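You operate a simulated robot arm through the tools that you are given. There is no shell and no other tool.

Carry out the task below with a simulated two-armed robot. There is one attempt and no reset: what you move stays moved.

JOB
Sign the logbook, switch the recorder on and run its tray out.
Fine: sign in the signed box with the blue pen and stand it back; the cartridge stays in the tray. A coat counts when it lies all over at full strength: go over it till it gets no stronger.
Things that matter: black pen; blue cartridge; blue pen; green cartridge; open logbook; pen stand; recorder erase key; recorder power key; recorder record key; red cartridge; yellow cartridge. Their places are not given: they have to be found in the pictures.

The check looks at the end state, three seconds after you hand in, the way a careful person would. Anything else that was tipped, shoved, dropped, spilled or broken makes it a failure.

ROBOT AND FRAMES
Two 7-joint arms with two-finger parallel grippers on one trunk that stands fixed in place. Base frame: the origin is at the foot of the trunk, x ahead of it, y to its left, z up; the work surface is at about z = 900. Units: mm, degrees, N and s.
The left shoulder is at [80, 131, 947], the right one opposite. With the tool pointing down near the work surface each hand reaches from about 380 to 840 mm from the base axis, measured 20 degrees to its own side. Payload 1.57 kg a hand.
The TCP of each hand is the grasp point between the finger pads, 30 mm short of the fingertips. In the tool frame z runs along the fingers and y along their closing line. The gripper opens to 110 mm. The fingers are 24 mm wide and 12 mm thick; the gripper's body (48 by 112 mm) begins 78 mm behind the TCP.
Orientation is that of the tool frame in the base frame, as a unit quaternion [x, y, z, w]. With the fingers straight down and closing along the base's y, the tool's x points along the base's -x, its y along +y and its z along -z.

CONTROLS
- The arms move only by the tool play_rows. It takes "left_rows", "right_rows" or both (then of equal length, played together; a hand with none holds still); each is a list that holds one entry, the list of rows, each a list of 7 numbers: the shift along the tool's x, y, z in mm, then the turn, a rotation vector about the tool's x, y, z in degrees, then the gripper command, from -1 (shut) to 1 (fully open), values between in proportion. In form: [[[x, y, z, ax, ay, az, hand], ...]]. A call has 1 to 20 rows; each row is the pose to reach, as a shift and turn from the pose commanded when the call began, along the tool's axes at that moment. Rows are played at 5 a second. More than 50 mm and 8.6 degrees between two rows, or a gripper value outside its range, and nothing of the call is played. A pose out of reach is approached as far as the arm can. The call stops where the force on the tool passes 40 N (or 10 N more than at its start, if that is more) or the arm is blocked; 0.2 s more then pass. Each finger travels about 108 mm/s and halts on what it meets, pressing with about 27 N; the grip force reading is that of the motor and also rises with nothing between the fingers. The clock runs only during rows and for 0.2 s after the last one: add rows that repeat a pose to give the fingers time. The reply holds the time, the measured pose of the TCP, the force on the tool along the base axes, the opening and the grip force, in the units named above and with some noise, with the torque about the TCP (base axes, N m) and any sound that the robot's microphone picked up, and new pictures: "views" is both (left out), scene, wrist or none (wrist: the cameras of the hands that moved).
- Cameras (640 x 400 px; columns grow to the right, rows downward): "scene" is now at [-58.2, 41.7, 1425]; the picture's right is [0.45, -0.89, 0.00], its down [-0.44, -0.23, -0.87] and it looks along [0.77, 0.39, -0.50] (base axes); focal length 239 px, centre (320, 200). "left" rides on the left gripper at [70, -16, -141] in its tool frame; the picture's right is [0.23, 0.97, 0.00], its down [-0.86, 0.20, -0.48] and it looks along [-0.47, 0.11, 0.88] (tool axes); focal length 222 px, centre (320, 200). "right" rides on the right gripper at [70, 16, -141] in its tool frame; the picture's right is [-0.23, 0.97, 0.00], its down [-0.86, -0.20, -0.48] and it looks along [-0.47, -0.11, 0.88] (tool axes); focal length 222 px, centre (320, 200).
- head_to(pan, tilt): turns the head with the scene camera to pan (to the left, within 109 degrees either way) and tilt (down, from -29 to 69), counted from straight ahead of the robot. It gives what a move gives, and a new picture of the scene camera.
- point_at(camera, pixels): there is no depth. For up to 12 entries [column, row, z] of the newest picture of that camera ("zoom" is the newest enlarged one), the place [x, y] in the base frame at which the ray of that pixel passes the height z, good to about 2 mm. The clock stands still meanwhile.
- enlarge(camera, box): a new picture of the part [left, top, right, bottom] of that camera's present view, enlarged. The clock stands still meanwhile.
- finish_job(): hands the job in; it is judged then, once.

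Leave the grippers open and the arms clear of the work at the hand-in unless told otherwise.

The tools are called after "Emit:" as a command line: name --argument value ..., lists and objects as JSON in quotes. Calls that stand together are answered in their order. play_rows: Moves the arms, as the interface text tells. Its arguments: {"type":"object","properties":{"left_rows":{"type":"array","items":{"type":"array","items":{"type":"array","items":{"type":"number"}}}},"right_rows":{"type":"array","items":{"type":"array","items":{"type":"array","items":{"type":"number"}}}},"views":{"type":"string","enum":["both","scene","wrist","none"]}},"required":[]} The other tools are called the same way: head_to (pan, tilt) turns the head that bears the scene camera; point_at (camera, pixels) gives the place at which the rays of pixels pass given heights; enlarge (camera, box) takes an enlarged picture of a part of a camera's view; finish_job () hands the job in.

At the start:

```text
time: 0.0
left_tool_pos: [377.1, 412.1, 1349.4]
left_ee_rot: [0.001, 1.0, 0.0, 0.0]
left_force: [0.4, 0.5, -0.3]
left_moment: [-0.01, -0.01, -0.02]
left_opening: 109.9
left_grasp_force: 0.0
right_tool_pos: [432.6, 31.2, 1336.1]
right_ee_rot: [-0.001, 1.0, 0.0, 0.001]
right_force: [-0.6, 0.5, -0.8]
right_moment: [-0.02, 0.02, -0.02]
right_opening: 110.0
right_grasp_force: 0.0
head pan, tilt (commanded): [27.0, 29.8]
```

scene: 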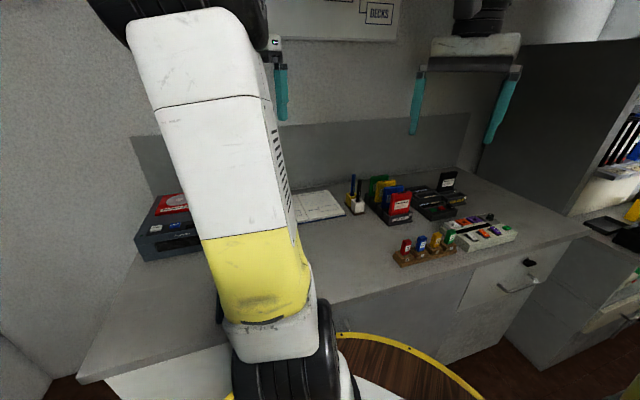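
right: 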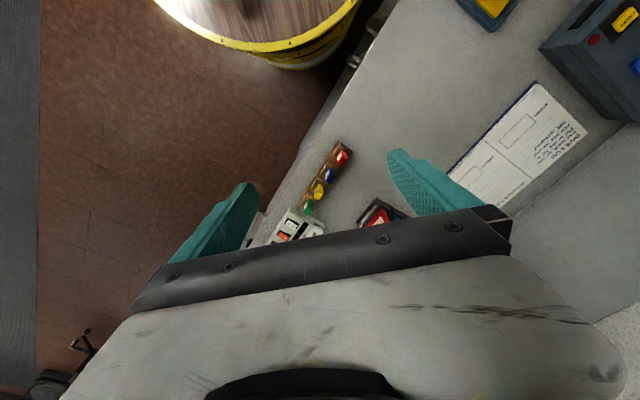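
left: 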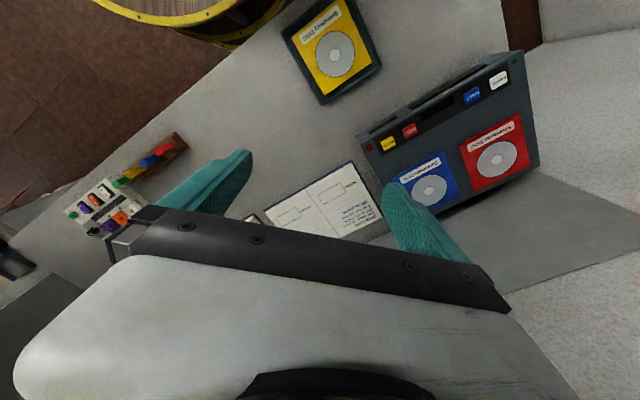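

I see a recorder (grey box with coloured keys) on the left of the desk, a logbook, a pen stand, a cartridge rack and other stuff. First I will enlarge the views to read them.

Emit:
enlarge --camera "left" --box '[340, 40, 560, 240]'

Emit:
enlarge --camera "left" --box '[230, 140, 400, 250]'

Emit:
enlarge --camera "scene" --box '[280, 150, 540, 280]'

Emit:
enlarge --camera "scene" --box '[250, 0, 420, 60]'

```text
2.00 times, centred on (450, 140) of left
```

zoom: 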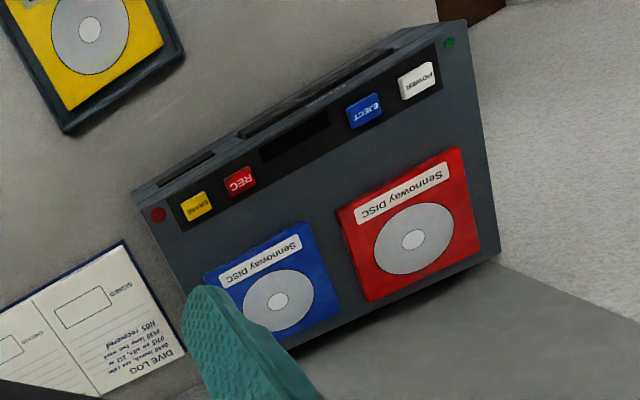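

```text
3.64 times, centred on (315, 195) of left
```

zoom: 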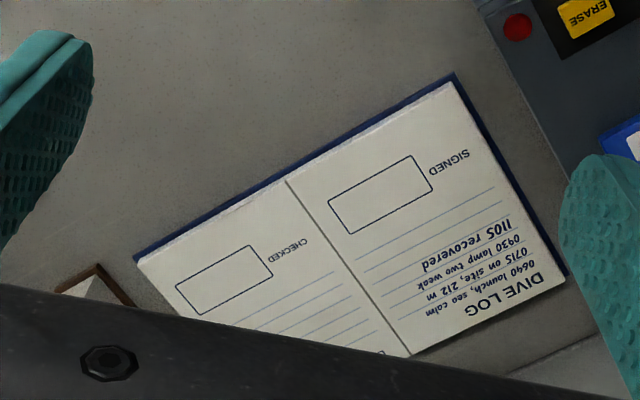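

```text
2.46 times, centred on (410, 215) of scene
```

zoom: 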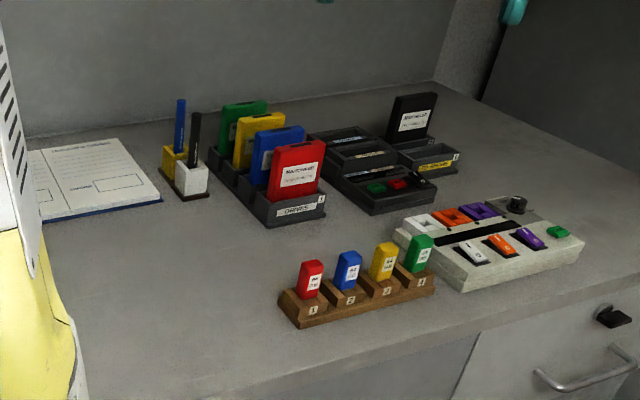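

```text
3.76 times, centred on (335, 30) of scene
```

zoom: 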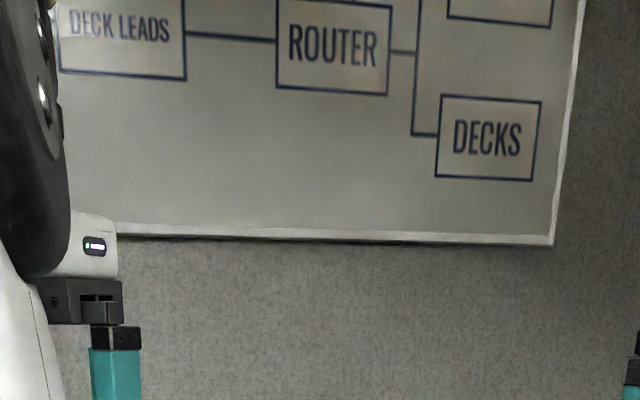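

The recorder has keys ERASE, REC, EJECT, POWER on its top. I'll look closer at the recorder keys and at the yellow disc lying in a dark frame in front of it.

Emit:
enlarge --camera "left" --box '[270, 0, 400, 110]'

Emit:
enlarge --camera "left" --box '[360, 50, 530, 160]'

Emit:
enlarge --camera "right" --box '[430, 0, 640, 130]'

Emit:
point_at --camera "left" --pixels '[[388, 143, 1000], [410, 131, 1000], [472, 95, 1000], [498, 79, 1000], [282, 37, 900], [325, 103, 900], [381, 70, 900], [375, 150, 1000], [523, 50, 1000], [540, 165, 1000], [440, 115, 1000]]'

Emit:
head_to --pan 50 --tilt 45

```text
3.64 times, centred on (335, 55) of left
```

zoom: 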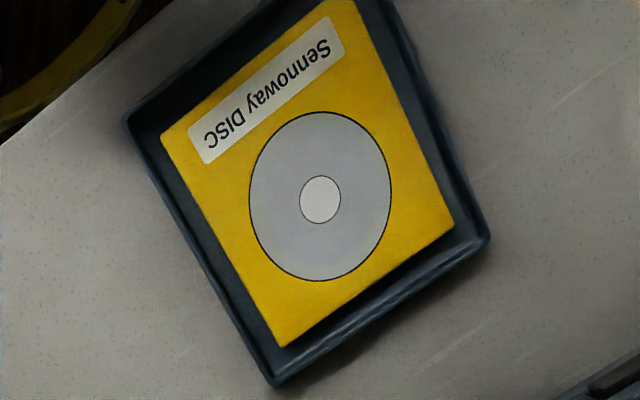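

```text
3.64 times, centred on (445, 105) of left
```

zoom: 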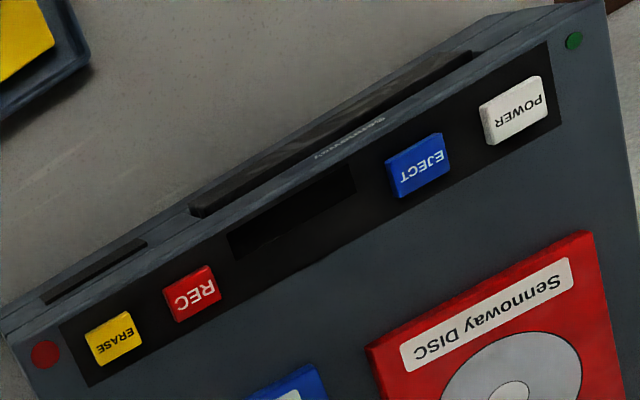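

```text
3.05 times, centred on (535, 65) of right
```

zoom: 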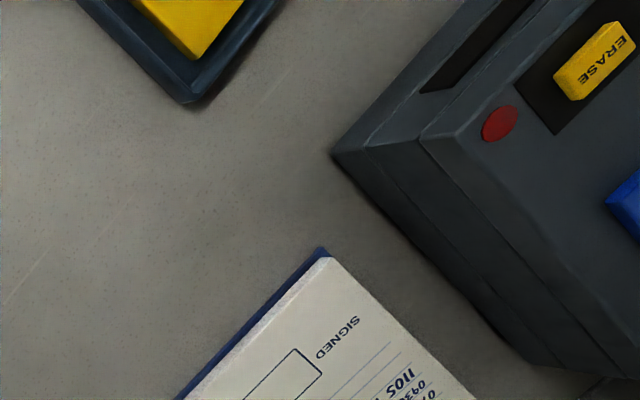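

```text
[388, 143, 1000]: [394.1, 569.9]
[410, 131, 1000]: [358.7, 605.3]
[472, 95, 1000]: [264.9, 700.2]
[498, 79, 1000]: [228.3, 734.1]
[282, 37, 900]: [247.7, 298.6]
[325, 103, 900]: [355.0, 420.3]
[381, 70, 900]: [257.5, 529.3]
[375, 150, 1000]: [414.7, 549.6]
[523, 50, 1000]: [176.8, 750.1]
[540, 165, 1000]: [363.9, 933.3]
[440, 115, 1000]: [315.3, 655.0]
```

```text
time: 0.9
left_tool_pos: [376.0, 413.5, 1349.4]
left_ee_rot: [0.0, 1.0, 0.0, 0.001]
left_force: [0.5, 0.2, -0.1]
left_moment: [0.01, -0.06, -0.01]
left_opening: 110.1
left_grasp_force: 0.0
right_tool_pos: [431.2, 30.3, 1336.1]
right_ee_rot: [0.0, 1.0, 0.0, 0.0]
right_force: [1.0, 0.1, 0.7]
right_moment: [0.01, -0.05, 0.0]
right_opening: 110.2
right_grasp_force: 0.1
head pan, tilt (commanded): [50.0, 45.0]
```

scene: 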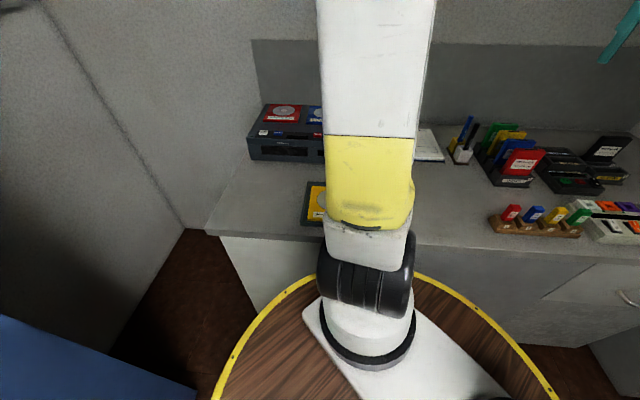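

The left upper arm hides part of the scene. I read positions of the logbook corners and boxes in the left picture (SIGNED box around (340–385, 185–205)), at height about 905, and of pens in the scene picture.

Emit:
point_at --camera "left" --pixels '[[317, 196, 905], [340, 183, 905], [346, 192, 905], [323, 205, 905], [352, 162, 905], [382, 216, 905], [265, 211, 905], [307, 189, 905], [275, 218, 905], [301, 209, 905]]'

Emit:
point_at --camera "scene" --pixels '[[459, 156, 900], [466, 162, 900], [470, 117, 1040], [478, 124, 1040], [250, 161, 900], [323, 165, 900], [443, 160, 900], [505, 185, 900]]'

Emit:
enlarge --camera "scene" --box '[410, 100, 570, 200]'

Emit:
enlarge --camera "scene" --box '[220, 90, 350, 240]'

```text
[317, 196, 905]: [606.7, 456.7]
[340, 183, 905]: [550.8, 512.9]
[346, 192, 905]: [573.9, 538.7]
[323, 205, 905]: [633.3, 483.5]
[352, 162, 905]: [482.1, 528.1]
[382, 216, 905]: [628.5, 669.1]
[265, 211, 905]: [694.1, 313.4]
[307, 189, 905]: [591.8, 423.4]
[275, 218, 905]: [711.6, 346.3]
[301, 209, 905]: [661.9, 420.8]
```

```text
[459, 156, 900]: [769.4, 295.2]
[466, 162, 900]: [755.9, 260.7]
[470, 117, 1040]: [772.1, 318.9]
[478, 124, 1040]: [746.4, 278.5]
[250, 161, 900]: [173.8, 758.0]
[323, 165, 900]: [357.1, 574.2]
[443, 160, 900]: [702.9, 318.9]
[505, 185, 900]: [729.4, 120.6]
```

```text
4.00 times, centred on (490, 150) of scene
```

zoom: 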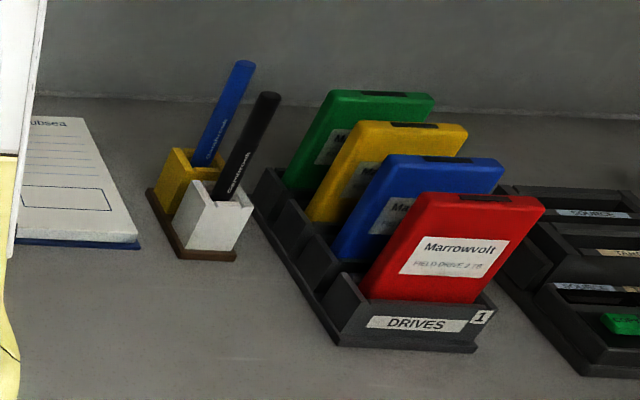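

```text
2.67 times, centred on (285, 165) of scene
```

zoom: 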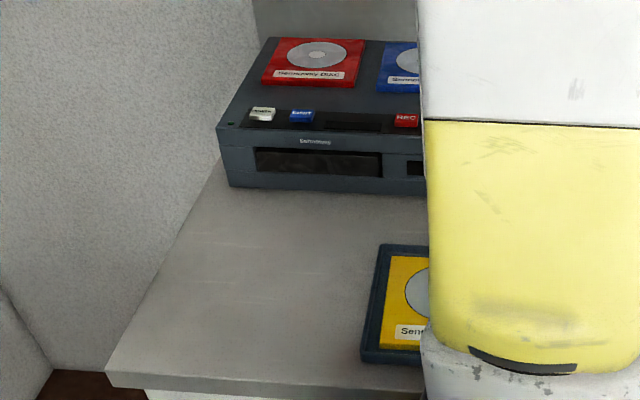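

The stand has the blue pen in a yellow cup (near (770,300)) and the black pen in a white cup. I'll move the left hand forward and look down at the stand and logbook, high above everything.

Emit:
play_rows --left_rows '[[[-33, -14, 12, 0, 0, 0, 1], [-66, -28, 25, 0, 0, 0, 1], [-99, -42, 38, 0, 0, 0, 1], [-132, -56, 50, 0, 0, 0, 1], [-165, -70, 62, 0, 0, 0, 1], [-198, -84, 75, 0, 0, 0, 1], [-231, -98, 88, 0, 0, 0, 1], [-263, -112, 100, 0, 0, 0, 1], [-263, -112, 100, 0, 0, 0, 1]]]'

```text
time: 2.9
left_tool_pos: [640.9, 298.6, 1246.6]
left_ee_rot: [0.0, 1.0, 0.0, 0.0]
left_force: [-1.1, 0.5, 1.1]
left_moment: [0.02, 0.01, 0.03]
left_opening: 110.1
left_grasp_force: 0.1
right_tool_pos: [431.5, 31.8, 1337.2]
right_ee_rot: [-0.001, 1.0, 0.0, 0.0]
right_force: [0.3, -0.2, 0.2]
right_moment: [0.02, 0.0, 0.01]
right_opening: 110.2
right_grasp_force: 0.1
head pan, tilt (commanded): [50.0, 45.0]
```

scene: 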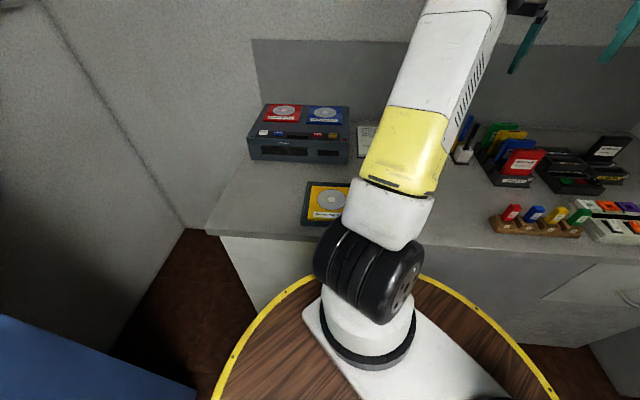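
left: 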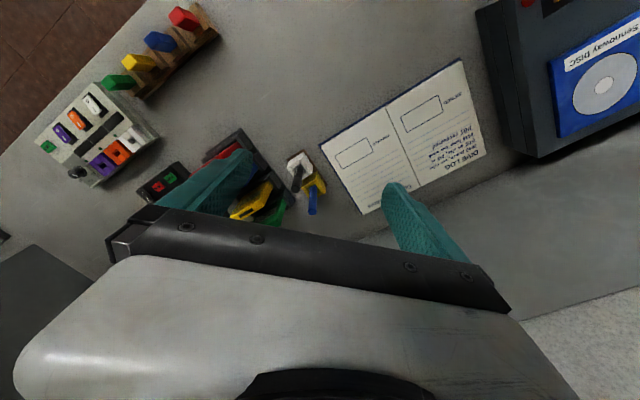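

Emit:
enlarge --camera "left" --box '[250, 130, 370, 230]'

Emit:
enlarge --camera "left" --box '[320, 60, 490, 220]'

Emit:
enlarge --camera "scene" --box '[230, 90, 370, 180]'

Emit:
enlarge --camera "scene" --box '[440, 105, 500, 175]'

```text
4.00 times, centred on (310, 180) of left
```

zoom: 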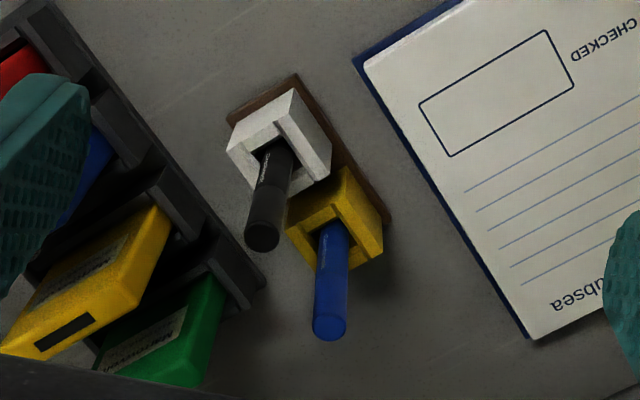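

```text
2.50 times, centred on (405, 140) of left
```

zoom: 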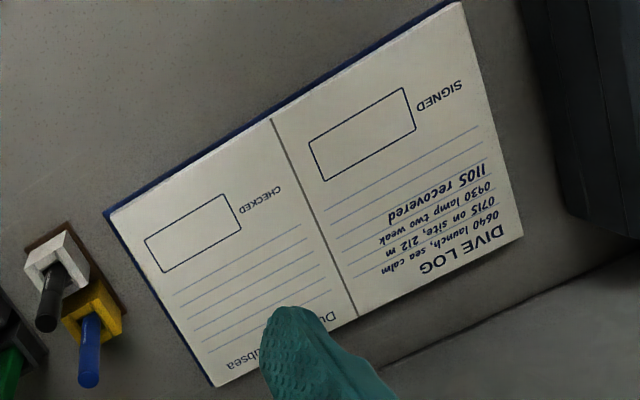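

```text
4.44 times, centred on (300, 135) of scene
```

zoom: 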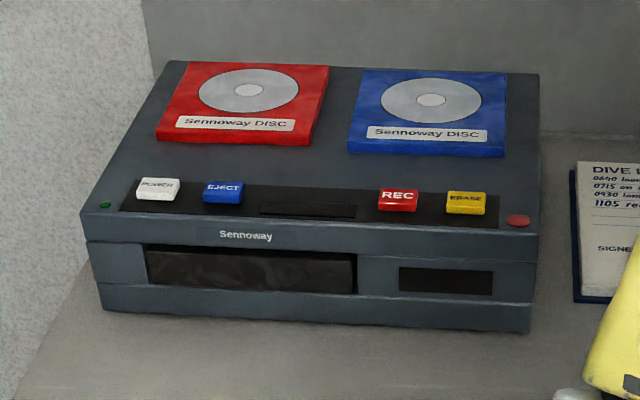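

```text
5.71 times, centred on (470, 140) of scene
```

zoom: 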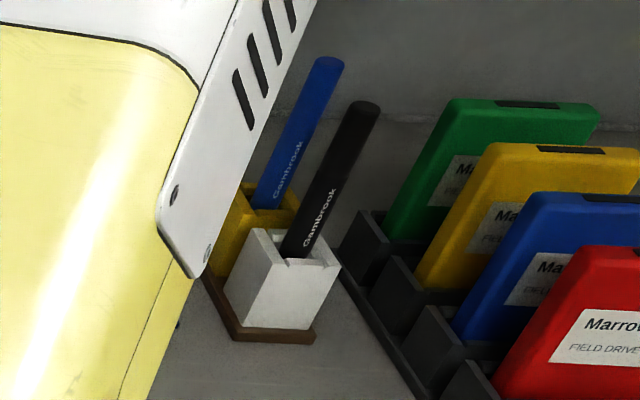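

Now I triangulate the pen top ends in both pictures: blue pen top at zoom scene (330,63) ; in left picture at about (332.5... ) from zoom (330,327) → (312.5, 211.8).

Emit:
point_at --camera "zoom" --pixels '[[329, 63, 1000], [329, 63, 1020], [329, 63, 1040], [329, 63, 1060], [364, 108, 1000], [364, 108, 1040], [268, 208, 960], [268, 208, 980], [296, 253, 950], [296, 253, 970], [232, 335, 900], [312, 332, 900]]'

Emit:
point_at --camera "left" --pixels '[[312.3, 211.5, 1000], [312.3, 211.5, 1020], [312.3, 211.5, 1040], [312.3, 211.5, 1060], [295.5, 188.5, 1000], [295.5, 188.5, 1040], [313.3, 188, 960], [313.3, 188, 980], [299, 168, 950], [299, 168, 970], [307, 158, 900], [325, 173, 900]]'

```text
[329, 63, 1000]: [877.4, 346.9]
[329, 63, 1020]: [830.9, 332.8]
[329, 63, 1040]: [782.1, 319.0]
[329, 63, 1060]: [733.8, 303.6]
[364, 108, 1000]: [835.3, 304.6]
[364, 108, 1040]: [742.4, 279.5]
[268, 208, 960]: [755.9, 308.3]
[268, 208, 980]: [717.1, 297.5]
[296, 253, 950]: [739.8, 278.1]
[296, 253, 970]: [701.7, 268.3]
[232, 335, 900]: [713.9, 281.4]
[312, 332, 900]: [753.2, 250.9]
```

```text
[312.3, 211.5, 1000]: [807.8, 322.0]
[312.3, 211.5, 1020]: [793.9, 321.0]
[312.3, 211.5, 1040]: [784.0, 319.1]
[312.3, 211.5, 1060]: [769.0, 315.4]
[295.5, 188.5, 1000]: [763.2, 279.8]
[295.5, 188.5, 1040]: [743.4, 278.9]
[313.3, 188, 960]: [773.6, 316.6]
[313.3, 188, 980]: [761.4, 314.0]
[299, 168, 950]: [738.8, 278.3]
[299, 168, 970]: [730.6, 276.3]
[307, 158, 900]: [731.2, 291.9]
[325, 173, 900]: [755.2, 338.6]
```

Blue pen top is at about (783,319,1040), exiting its cup near z 950; black top at (743,279,1040). I check how near the green cartridge and rack are to the blue pen, and where the back wall is.

Emit:
point_at --camera "scene" --pixels '[[493.1, 122.5, 980], [493.1, 122.5, 1000], [493.1, 122.5, 1020], [493.1, 122.5, 1040], [518, 124, 1000], [518, 124, 1020]]'

Emit:
point_at --camera "left" --pixels '[[285.5, 199.5, 980], [285.5, 199.5, 1000], [285.5, 199.5, 1020], [285.5, 199.5, 1040], [294, 203, 900], [380, 236, 900], [560, 175, 900]]'

Emit:
enlarge --camera "left" --box '[260, 150, 340, 225]'

```text
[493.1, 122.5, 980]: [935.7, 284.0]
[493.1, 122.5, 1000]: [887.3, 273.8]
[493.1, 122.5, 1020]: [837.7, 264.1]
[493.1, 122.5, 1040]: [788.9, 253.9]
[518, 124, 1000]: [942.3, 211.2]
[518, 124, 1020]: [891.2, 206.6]
```

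```text
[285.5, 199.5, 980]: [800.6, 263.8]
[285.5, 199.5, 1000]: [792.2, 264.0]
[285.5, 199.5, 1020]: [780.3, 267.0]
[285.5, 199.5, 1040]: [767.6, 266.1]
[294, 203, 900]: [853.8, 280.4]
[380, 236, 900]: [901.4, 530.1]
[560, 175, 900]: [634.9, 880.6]
```

```text
5.33 times, centred on (300, 188) of left
```

zoom: 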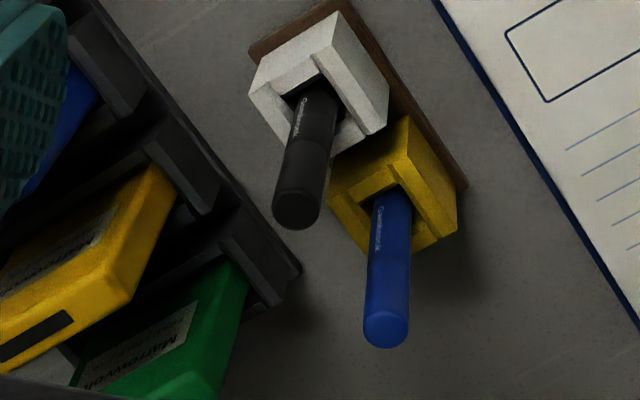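

The stand, rack and wall leave room. I'll go to a hover nearer the blue pen, turning the hand 30° to the left so that its closing line passes clear of the black pen.

Emit:
play_rows --left_rows '[[[-20, 4, 10, 0, 0, -6, 1], [-40, 8, 20, 0, 0, -12, 1], [-60, 12, 30, 0, 0, -18, 1], [-80, 16, 40, 0, 0, -24, 1], [-100, 19, 50, 0, 0, -30, 1], [-100, 19, 50, 0, 0, -30, 1]]]'

```text
time: 4.3
left_tool_pos: [718.4, 310.4, 1188.8]
left_ee_rot: [-0.26, 0.966, 0.0, 0.0]
left_force: [-0.6, -0.3, -0.1]
left_moment: [0.0, -0.05, 0.02]
left_opening: 110.0
left_grasp_force: 0.0
left hand out of reach, approached as far as the arm can: row 4, 5, 6
right_tool_pos: [431.1, 30.6, 1336.8]
right_ee_rot: [0.0, 1.0, 0.0, 0.0]
right_force: [-0.9, 0.3, -0.1]
right_moment: [0.01, -0.03, 0.0]
right_opening: 109.7
right_grasp_force: 0.1
head pan, tilt (commanded): [50.0, 45.0]
```

scene: 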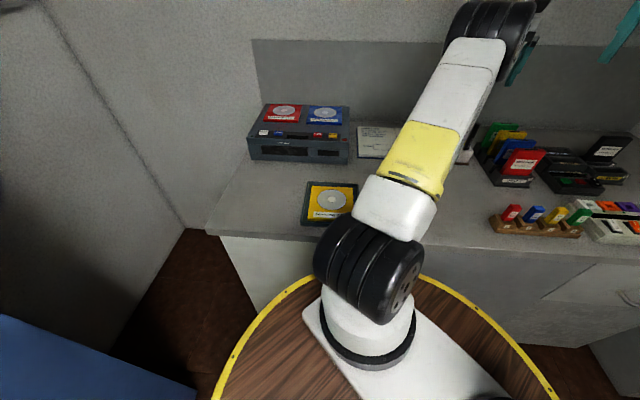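
left: 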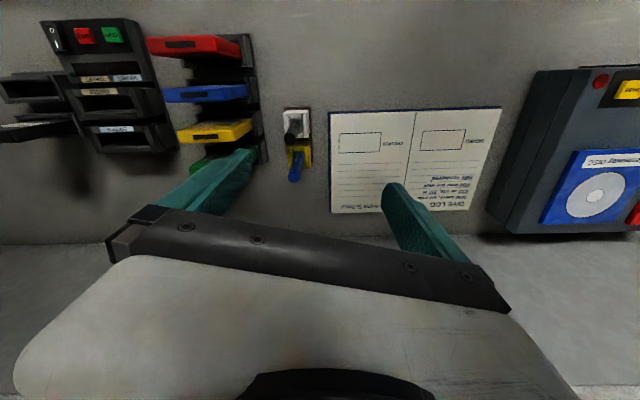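

Reach ends at about (718,310) at z 1189 with the hand straight down; I'll tilt the fingers 20° forward while coming lower, to extend the reach, and narrow the gripper to about 44 mm.

Emit:
play_rows --left_rows '[[[0, 0, 20, 0, -5, 0, 0.6], [0, 0, 40, 0, -10, 0, 0.2], [0, 0, 60, 0, -15, 0, -0.2], [0, 0, 80, 0, -20, 0, -0.2], [0, 0, 80, 0, -20, 0, -0.2]]]'

```text
time: 5.5
left_tool_pos: [717.5, 310.0, 1110.2]
left_ee_rot: [-0.254, 0.951, 0.045, 0.169]
left_force: [0.6, -0.5, 0.2]
left_moment: [-0.02, 0.0, -0.01]
left_opening: 44.0
left_grasp_force: 0.0
right_tool_pos: [431.6, 31.0, 1337.7]
right_ee_rot: [0.001, 1.0, 0.0, 0.0]
right_force: [0.1, -0.1, 0.2]
right_moment: [-0.02, 0.01, -0.02]
right_opening: 109.7
right_grasp_force: 0.2
head pan, tilt (commanded): [50.0, 45.0]
```

scene: 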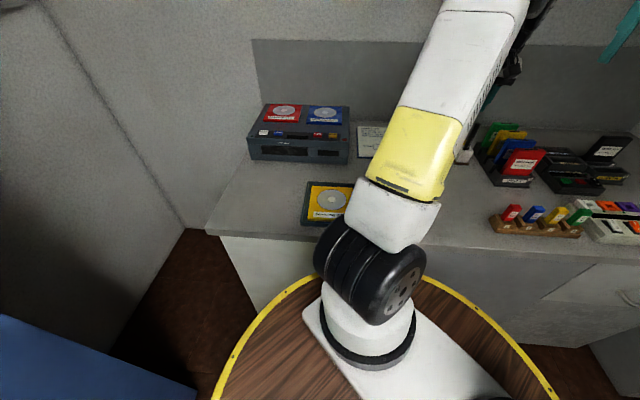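
left: 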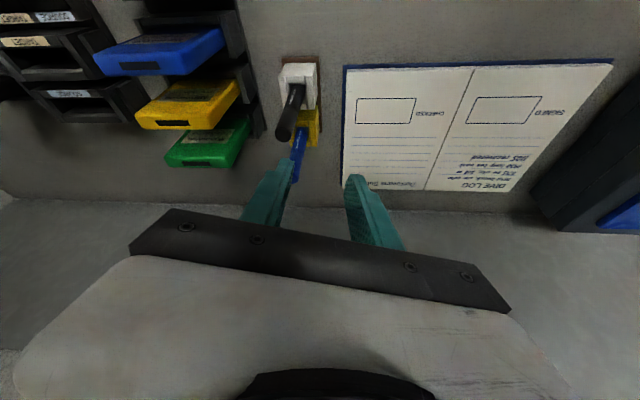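

The commanded pose follows the reached one, good. I check the pen places in this nearer view: black pen top near (284,131), blue pen near (300,140).

Emit:
enlarge --camera "left" --box '[240, 50, 360, 200]'

Emit:
point_at --camera "left" --pixels '[[284, 132, 1040], [301, 133, 960], [296, 165, 1010], [299, 150, 990]]'

```text
2.67 times, centred on (300, 125) of left
```

zoom: 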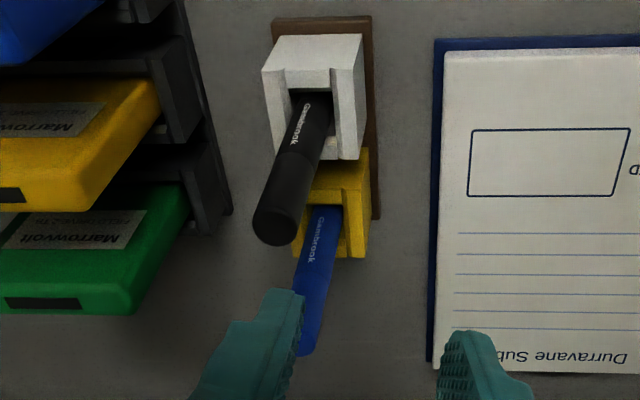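

```text
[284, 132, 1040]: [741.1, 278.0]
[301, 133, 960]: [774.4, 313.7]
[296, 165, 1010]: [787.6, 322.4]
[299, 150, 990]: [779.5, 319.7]
```

The blue pen stands at about (781,319) at z 1005, leaning slightly. Now I move to a hover above it at z 1090.

Emit:
play_rows --left_rows '[[[-12.3, -6, 9.8, 0, 0, 0, -0.2], [-24.6, -12, 19.6, 0, 0, 0, -0.2], [-36.8, -18, 29.3, 0, 0, 0, -0.2], [-49.1, -24, 39.1, 0, 0, 0, -0.2], [-49.1, -24, 39.1, 0, 0, 0, -0.2]]]'

```text
time: 6.7
left_tool_pos: [782.7, 317.1, 1087.2]
left_ee_rot: [-0.255, 0.951, 0.045, 0.168]
left_force: [0.6, 1.1, -0.3]
left_moment: [-0.01, 0.03, -0.02]
left_opening: 43.9
left_grasp_force: 0.0
right_tool_pos: [431.7, 31.1, 1337.5]
right_ee_rot: [0.001, 1.0, 0.0, 0.0]
right_force: [0.7, -0.5, -0.1]
right_moment: [0.01, 0.01, -0.01]
right_opening: 110.3
right_grasp_force: 0.0
head pan, tilt (commanded): [50.0, 45.0]
```

scene: 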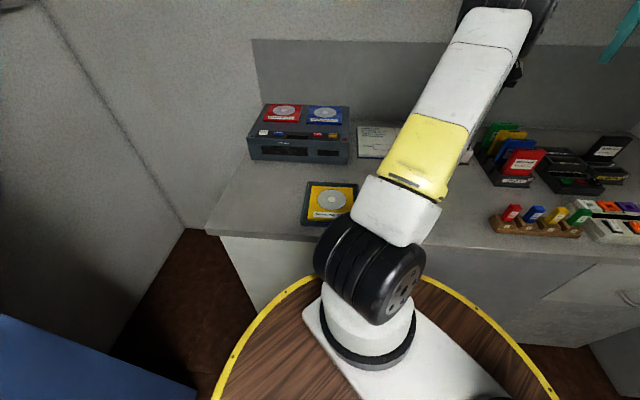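
left: 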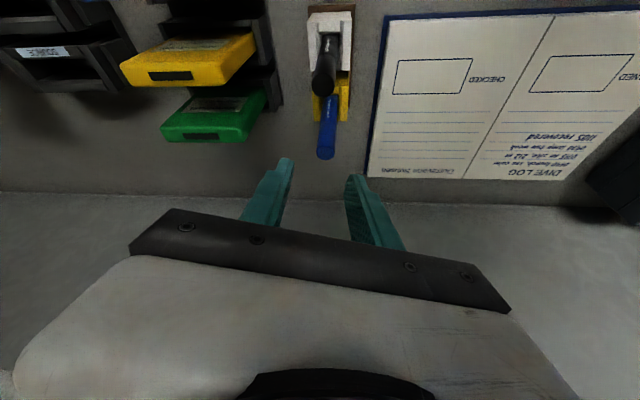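

Reached. Blue pen's top end now at (325,155). I read its place again.

Emit:
enlarge --camera "left" --box '[260, 60, 390, 220]'

Emit:
point_at --camera "left" --pixels '[[325, 154, 1040], [326.5, 140, 1020], [327.5, 130, 1000], [328.5, 120, 980], [329, 112, 960], [323, 88, 1040]]'

```text
2.50 times, centred on (325, 140) of left
```

zoom: 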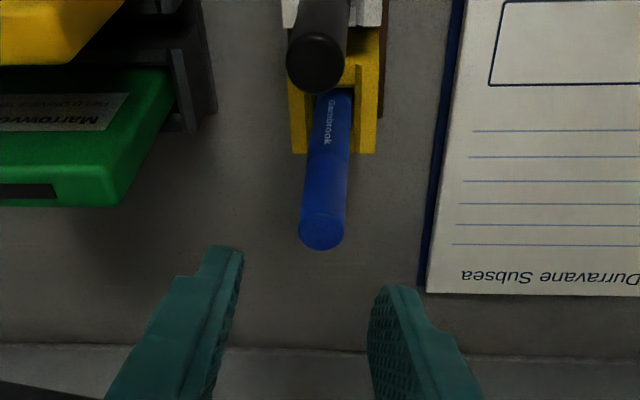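

```text
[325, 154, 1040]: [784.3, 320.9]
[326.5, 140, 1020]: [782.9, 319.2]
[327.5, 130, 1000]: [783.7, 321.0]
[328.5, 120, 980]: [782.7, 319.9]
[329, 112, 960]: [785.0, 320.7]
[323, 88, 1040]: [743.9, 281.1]
```

The pen is upright at about (783,320). I descend straight down 80 mm with the fingers astride it, still open.

Emit:
play_rows --left_rows '[[[5, 0.2, 15.2, 0, 0, 0, -0.2], [10, 0.4, 30.4, 0, 0, 0, -0.2], [15, 0.6, 45.6, 0, 0, 0, -0.2], [20, 0.8, 60.8, 0, 0, 0, -0.2], [25.2, 1, 76, 0, 0, 0, -0.2], [25.2, 1, 76, 0, 0, 0, -0.2]]]'

```text
time: 8.1
left_tool_pos: [782.6, 320.8, 1009.2]
left_ee_rot: [-0.255, 0.951, 0.045, 0.167]
left_force: [-0.8, 0.4, 1.1]
left_moment: [-0.01, 0.01, -0.03]
left_opening: 43.7
left_grasp_force: 0.1
right_tool_pos: [432.8, 30.7, 1337.7]
right_ee_rot: [0.0, 1.0, 0.0, 0.0]
right_force: [-0.4, 0.0, -0.2]
right_moment: [0.04, 0.01, 0.01]
right_opening: 110.1
right_grasp_force: 0.0
head pan, tilt (commanded): [50.0, 45.0]
```

scene: 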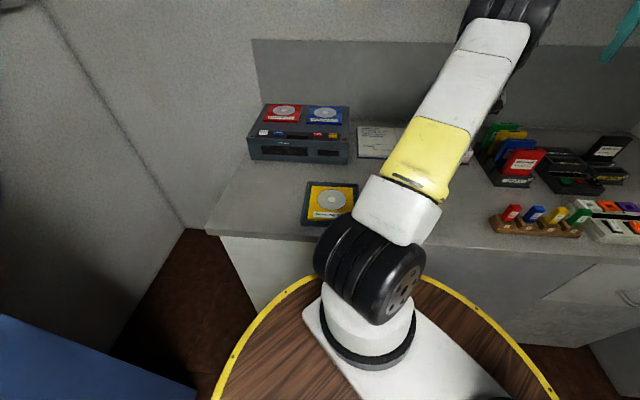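
left: 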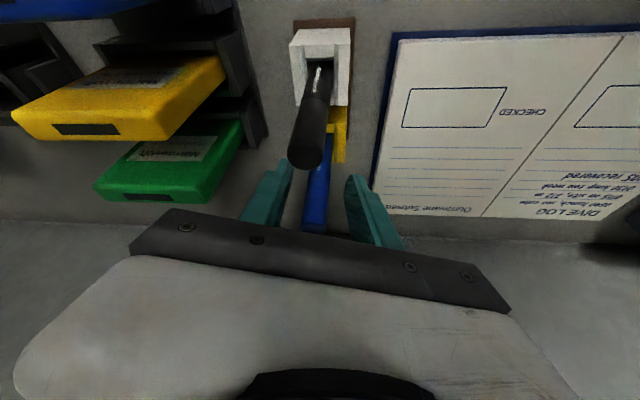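

The blue pen is between the fingers. I close on it.

Emit:
play_rows --left_rows '[[[0, 0, 0, 0, 0, 0, -0.5], [0, 0, 0, 0, 0, 0, -0.75], [0, 0, 0, 0, 0, 0, -1], [0, 0, 0, 0, 0, 0, -1], [0, 0, 0, 0, 0, 0, -1]]]' --views "wrist"

```text
time: 9.3
left_tool_pos: [782.5, 320.1, 1009.7]
left_ee_rot: [-0.255, 0.951, 0.045, 0.168]
left_force: [0.9, -1.2, 0.2]
left_moment: [-0.14, -0.09, -0.04]
left_opening: 14.6
left_grasp_force: 26.9
right_tool_pos: [432.2, 30.6, 1336.6]
right_ee_rot: [0.0, 1.0, 0.001, 0.0]
right_force: [0.6, 0.1, -0.1]
right_moment: [-0.02, -0.01, -0.03]
right_opening: 110.3
right_grasp_force: 0.2
head pan, tilt (commanded): [50.0, 45.0]
```

left: 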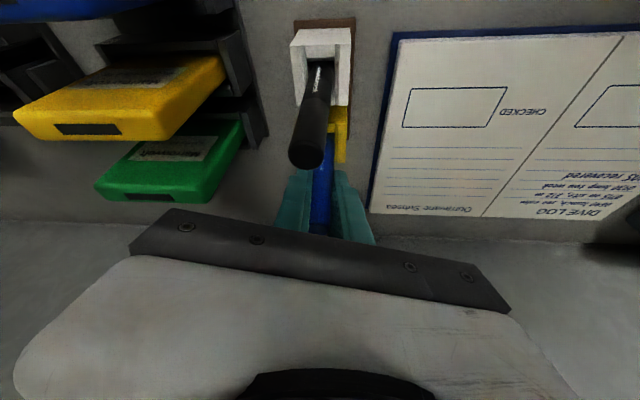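

Gripped at 14.6 mm width. I lift straight up 78 mm slowly.

Emit:
play_rows --left_rows '[[[-2.7, 0, -7.3, 0, 0, 0, -1], [-6.7, 0, -18.3, 0, 0, 0, -1], [-11.7, 0, -32.1, 0, 0, 0, -1], [-16.7, 0, -45.8, 0, 0, 0, -1], [-21.7, 0, -59.5, 0, 0, 0, -1], [-26.7, 0, -73.3, 0, 0, 0, -1], [-26.7, 0, -73.3, 0, 0, 0, -1]]]'

```text
time: 10.9
left_tool_pos: [785.7, 318.9, 1086.4]
left_ee_rot: [-0.255, 0.951, 0.045, 0.168]
left_force: [0.5, 0.0, 0.4]
left_moment: [-0.03, -0.02, 0.04]
left_opening: 14.8
left_grasp_force: 26.7
right_tool_pos: [431.7, 31.2, 1337.3]
right_ee_rot: [0.0, 1.0, 0.0, 0.0]
right_force: [0.3, 0.3, 0.3]
right_moment: [0.02, 0.0, -0.01]
right_opening: 110.0
right_grasp_force: 0.0
head pan, tilt (commanded): [50.0, 45.0]
```

scene: 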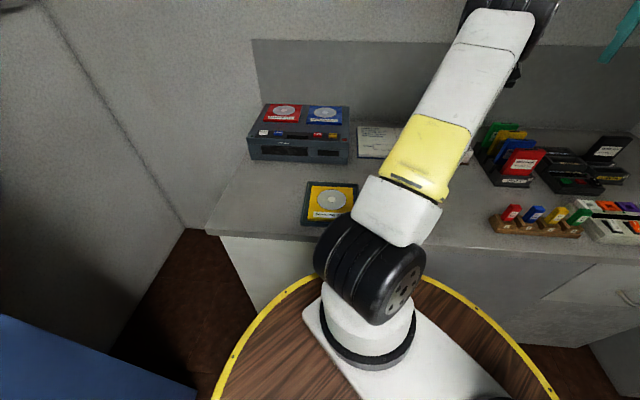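
left: 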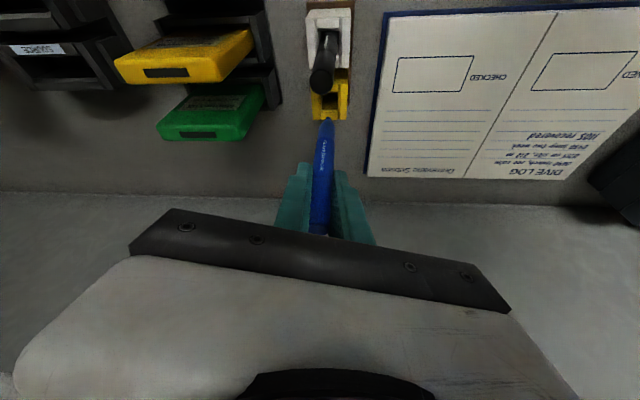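

The pen is out, its tip at about (326,119). I look closer to find the tip's height and the box corners.

Emit:
enlarge --camera "left" --box '[270, 70, 390, 250]'

Emit:
enlarge --camera "left" --box '[500, 30, 640, 130]'

Emit:
point_at --camera "left" --pixels '[[326.5, 118.5, 970], [326.5, 118.5, 980], [326.5, 118.5, 990], [326.5, 118.5, 1000], [529.5, 90, 908], [550, 53, 908], [610, 91, 908], [637, 55, 908]]'

```text
2.22 times, centred on (330, 160) of left
```

zoom: 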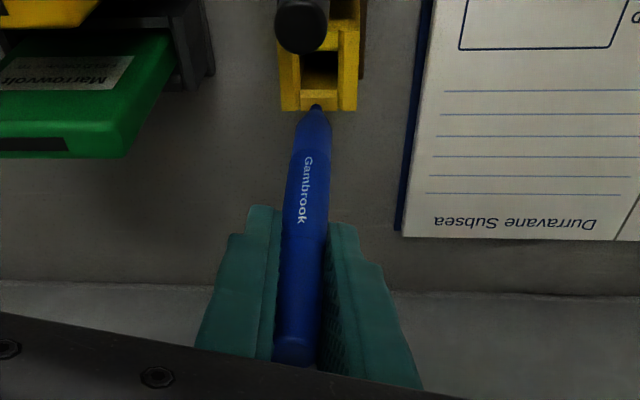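

```text
4.00 times, centred on (570, 80) of left
```

zoom: 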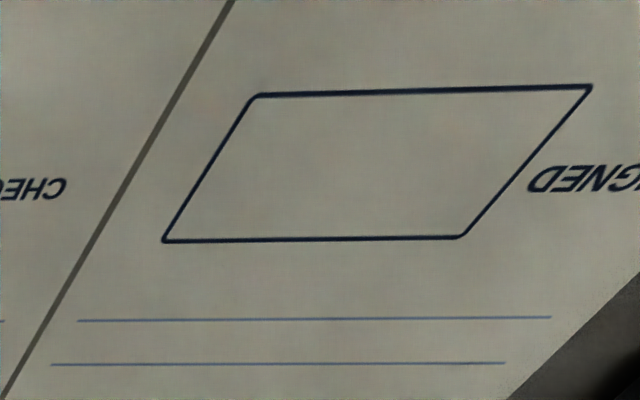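

```text
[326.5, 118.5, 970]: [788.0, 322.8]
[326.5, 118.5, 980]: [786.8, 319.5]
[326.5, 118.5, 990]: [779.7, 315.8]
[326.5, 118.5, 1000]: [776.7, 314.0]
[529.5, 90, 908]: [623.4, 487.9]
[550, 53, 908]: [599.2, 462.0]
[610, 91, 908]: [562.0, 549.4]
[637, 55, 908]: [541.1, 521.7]
```

The tip sits about 104 mm below the TCP. I now carry the pen level to above the SIGNED box at about (587,500).

Emit:
play_rows --left_rows '[[[9.5, 31.8, -3.5, 0, 0, 0, -1], [19, 63.6, -6.9, 0, 0, 0, -1], [28.4, 95.4, -10.4, 0, 0, 0, -1], [37.9, 127.2, -13.8, 0, 0, 0, -1], [47.4, 159, -17.3, 0, 0, 0, -1], [56.9, 190.8, -20.7, 0, 0, 0, -1], [66.3, 222.6, -24.2, 0, 0, 0, -1], [75.8, 254.4, -27.6, 0, 0, 0, -1], [75.8, 254.4, -27.6, 0, 0, 0, -1]]]'

```text
time: 12.9
left_tool_pos: [585.7, 500.8, 1084.5]
left_ee_rot: [-0.255, 0.951, 0.045, 0.168]
left_force: [-0.1, 0.3, -0.1]
left_moment: [-0.02, 0.01, -0.01]
left_opening: 14.7
left_grasp_force: 27.4
right_tool_pos: [431.8, 31.1, 1337.6]
right_ee_rot: [0.0, 1.0, 0.0, 0.0]
right_force: [-0.8, 0.2, -0.1]
right_moment: [-0.01, 0.02, 0.0]
right_opening: 109.9
right_grasp_force: 0.0
head pan, tilt (commanded): [50.0, 45.0]
```

scene: 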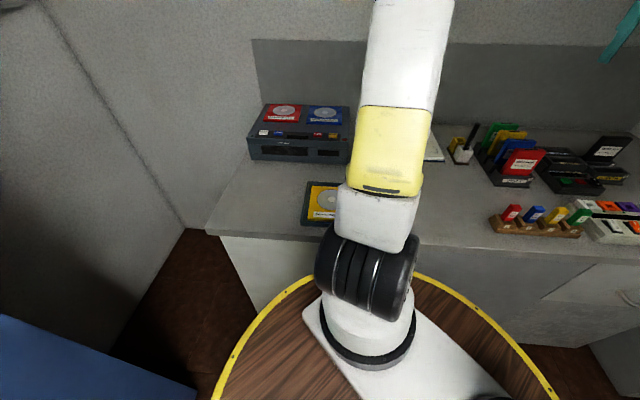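
left: 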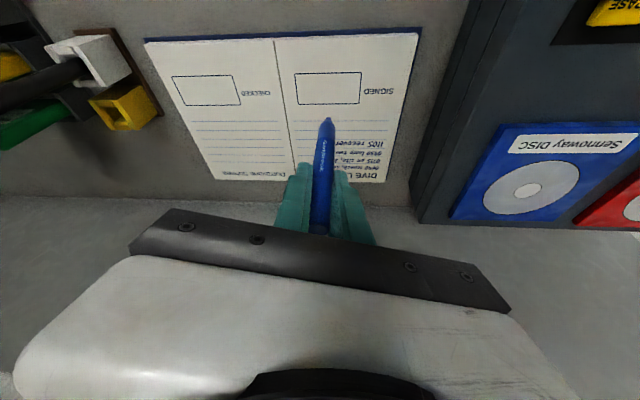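

Emit:
enlarge --camera "left" --box '[270, 50, 390, 130]'

```text
5.00 times, centred on (330, 90) of left
```

zoom: 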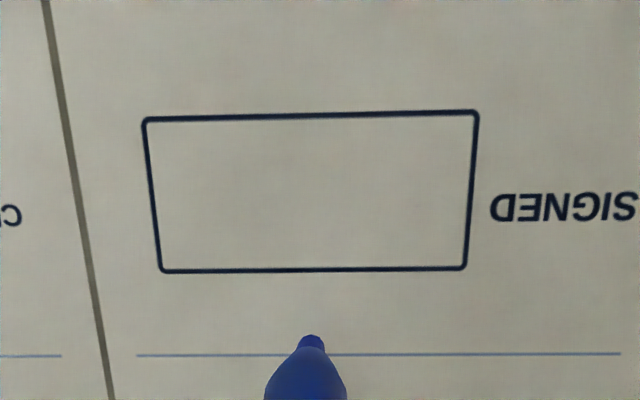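

The box corners in this enlargement are at (144,119), (477,112), (464,268), (162,271); pen tip at (312,337). I read the places.

Emit:
point_at --camera "zoom" --pixels '[[144, 119, 908], [477, 112, 908], [464, 268, 908], [162, 271, 908], [144, 119, 915], [477, 112, 915], [464, 268, 915], [162, 271, 915], [312, 337, 975], [312, 337, 980], [312, 337, 985], [312, 337, 990]]'

Emit:
enlarge --camera "right" --box '[440, 70, 600, 230]'

```text
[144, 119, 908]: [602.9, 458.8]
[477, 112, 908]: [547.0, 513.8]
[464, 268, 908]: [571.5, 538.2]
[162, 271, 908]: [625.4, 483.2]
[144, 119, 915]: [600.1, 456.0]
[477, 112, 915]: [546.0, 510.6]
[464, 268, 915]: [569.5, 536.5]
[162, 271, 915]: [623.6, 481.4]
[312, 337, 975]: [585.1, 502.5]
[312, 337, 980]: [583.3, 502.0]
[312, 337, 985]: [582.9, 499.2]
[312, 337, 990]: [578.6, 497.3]
```

```text
2.50 times, centred on (520, 150) of right
```

zoom: 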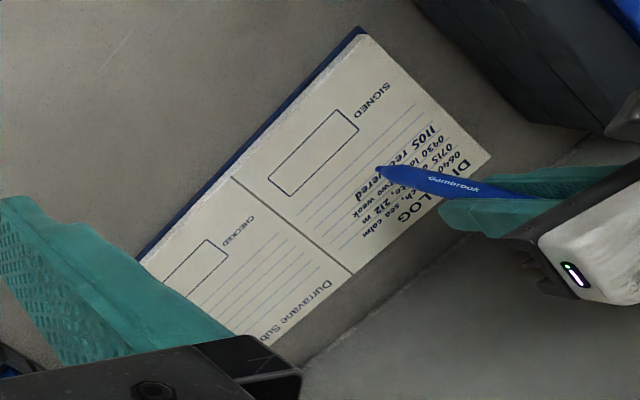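

Both wrist cameras see the box, so I cross-check the page's height with the right camera (corners in this enlargement about (268,181), (338,110), (358,131), (289,197)).

Emit:
enlarge --camera "right" --box '[485, 100, 549, 160]'

```text
6.67 times, centred on (517, 130) of right
```

zoom: 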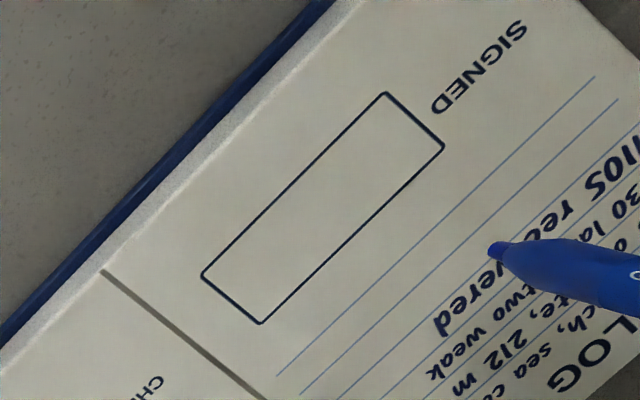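

Emit:
point_at --camera "zoom" --pixels '[[202, 276, 900], [202, 276, 910], [202, 276, 920], [386, 93, 900], [386, 93, 910], [386, 93, 920], [444, 147, 910], [261, 323, 910], [490, 246, 970], [490, 246, 980], [490, 246, 990]]'

```text
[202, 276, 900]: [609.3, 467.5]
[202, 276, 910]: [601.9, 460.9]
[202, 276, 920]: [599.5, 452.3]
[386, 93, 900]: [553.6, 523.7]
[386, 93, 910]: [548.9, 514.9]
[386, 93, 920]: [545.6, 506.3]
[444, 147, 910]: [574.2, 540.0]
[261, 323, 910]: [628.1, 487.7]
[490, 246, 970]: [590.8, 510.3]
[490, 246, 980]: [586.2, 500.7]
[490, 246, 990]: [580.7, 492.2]
```

The page is at about z 911, the box centre at about (587,499), and its long side runs along (-0.71,0.70), 78 by 34 mm. I lower the tip to about 14 mm above the box centre.

Emit:
play_rows --left_rows '[[[4.4, -0.8, 13, 0, 0, 0, -1], [8.8, -1.5, 26, 0, 0, 0, -1], [13.3, -2.3, 39, 0, 0, 0, -1], [17.7, -3, 52.1, 0, 0, 0, -1], [17.7, -3, 52.1, 0, 0, 0, -1]]]' --views "wrist"

Emit:
enlarge --camera "left" --box '[270, 70, 390, 150]'

Emit:
enlarge --camera "right" --box '[485, 100, 549, 160]'

```text
time: 14.1
left_tool_pos: [588.7, 499.6, 1030.6]
left_ee_rot: [-0.255, 0.951, 0.045, 0.167]
left_force: [0.5, 0.4, -0.6]
left_moment: [0.0, -0.03, -0.01]
left_opening: 14.8
left_grasp_force: 26.5
right_tool_pos: [432.1, 30.4, 1336.9]
right_ee_rot: [0.0, 1.0, 0.0, -0.001]
right_force: [-0.4, 0.9, 0.0]
right_moment: [-0.02, 0.03, -0.03]
right_opening: 109.7
right_grasp_force: 0.1
head pan, tilt (commanded): [50.0, 45.0]
```

left: 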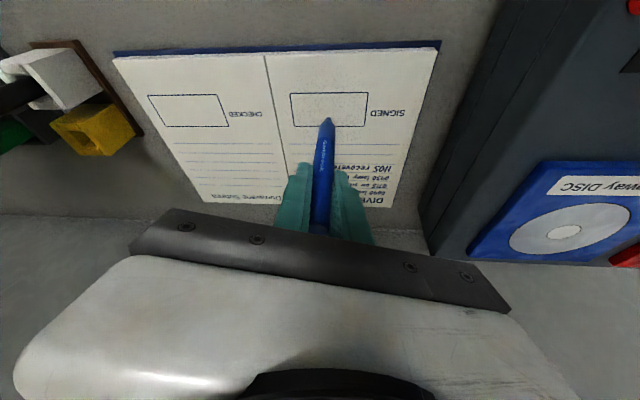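

```text
5.00 times, centred on (330, 110) of left
```

zoom: 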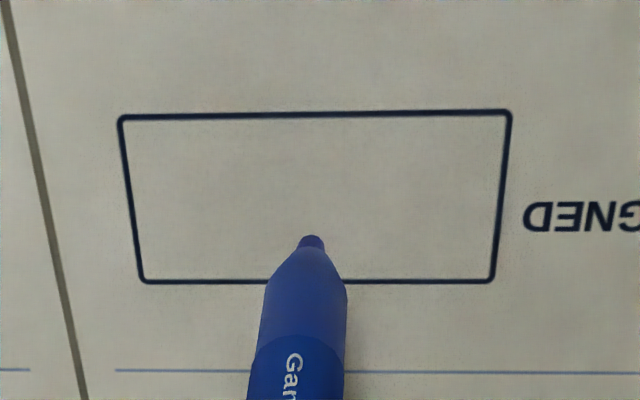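

```text
6.67 times, centred on (517, 130) of right
```

zoom: 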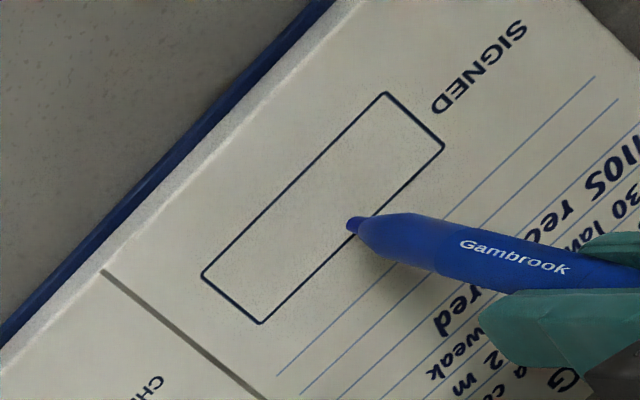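

Tip is still above the page inside the box's lower half in the picture. I lower it 9 mm more, then feel for contact in small steps.

Emit:
play_rows --left_rows '[[[1.03, 0, 2.82, 0, 0, 0, -1], [2.05, 0, 5.64, 0, 0, 0, -1], [3.08, 0, 8.46, 0, 0, 0, -1], [3.08, 0, 8.46, 0, 0, 0, -1]]]' --views "none"

Emit:
enlarge --camera "left" --box '[270, 70, 390, 150]'

Emit:
enlarge --camera "right" --box '[485, 100, 549, 160]'

```text
time: 15.1
left_tool_pos: [587.5, 498.9, 1023.3]
left_ee_rot: [-0.254, 0.951, 0.045, 0.168]
left_force: [-0.3, -0.4, 0.0]
left_moment: [0.0, -0.01, -0.02]
left_opening: 14.9
left_grasp_force: 27.5
right_tool_pos: [431.5, 30.5, 1336.8]
right_ee_rot: [0.0, 1.0, 0.0, 0.0]
right_force: [-0.4, -0.1, 0.0]
right_moment: [0.03, 0.01, -0.04]
right_opening: 110.2
right_grasp_force: 0.0
head pan, tilt (commanded): [50.0, 45.0]
```

```text
5.00 times, centred on (330, 110) of left
```

zoom: 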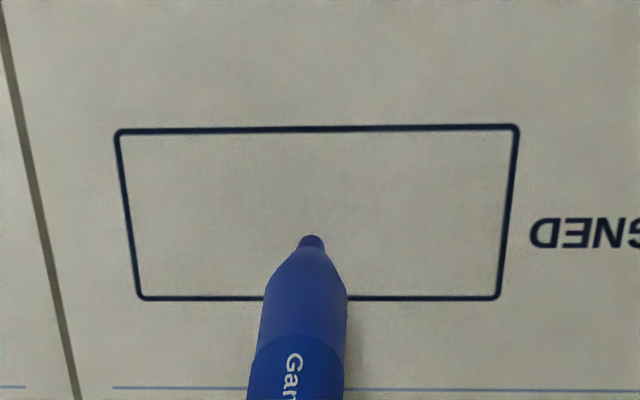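

```text
6.67 times, centred on (517, 130) of right
```

zoom: 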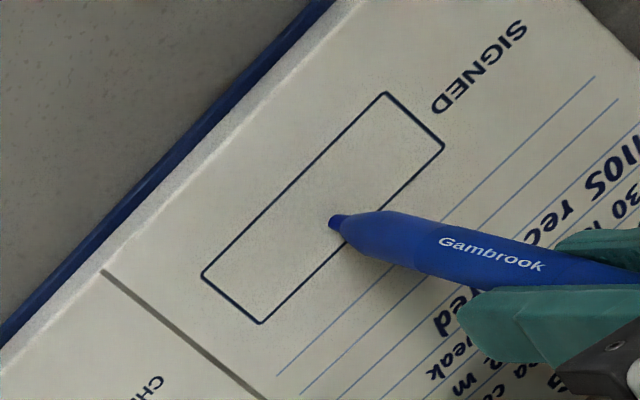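

No contact yet. I go down in 1 mm rows, 4 mm in all.

Emit:
play_rows --left_rows '[[[0.34, 0, 0.94, 0, 0, 0, -1], [0.68, 0, 1.88, 0, 0, 0, -1], [1.03, 0, 2.82, 0, 0, 0, -1], [1.37, 0, 3.76, 0, 0, 0, -1], [1.37, 0, 3.76, 0, 0, 0, -1]]]' --views "none"

Emit:
enlarge --camera "left" --box '[270, 70, 390, 150]'

Emit:
enlarge --camera "right" --box '[485, 100, 549, 160]'

```text
time: 16.3
left_tool_pos: [589.7, 497.9, 1018.0]
left_ee_rot: [-0.255, 0.951, 0.045, 0.168]
left_force: [0.1, -0.7, 0.3]
left_moment: [0.05, -0.03, 0.01]
left_opening: 14.8
left_grasp_force: 27.0
right_tool_pos: [432.6, 29.6, 1337.3]
right_ee_rot: [-0.001, 1.0, 0.0, 0.0]
right_force: [-0.4, -0.3, 0.4]
right_moment: [-0.02, -0.02, 0.02]
right_opening: 110.3
right_grasp_force: 0.0
head pan, tilt (commanded): [50.0, 45.0]
```

```text
5.00 times, centred on (330, 110) of left
```

zoom: 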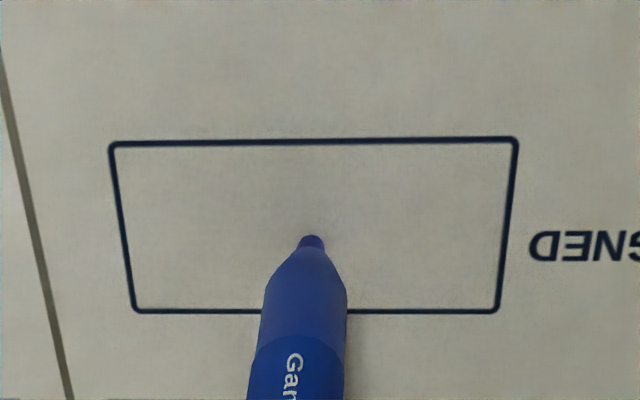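

```text
6.67 times, centred on (517, 130) of right
```

zoom: 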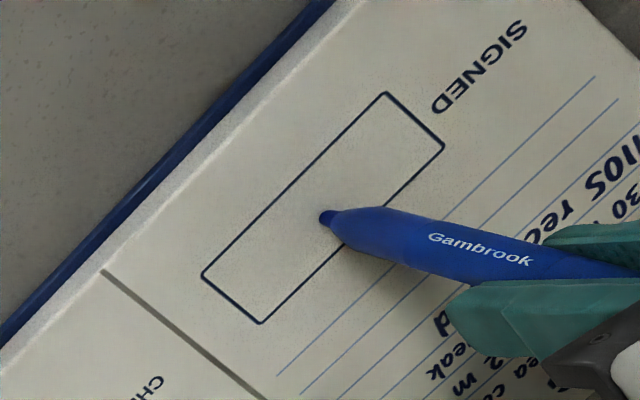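

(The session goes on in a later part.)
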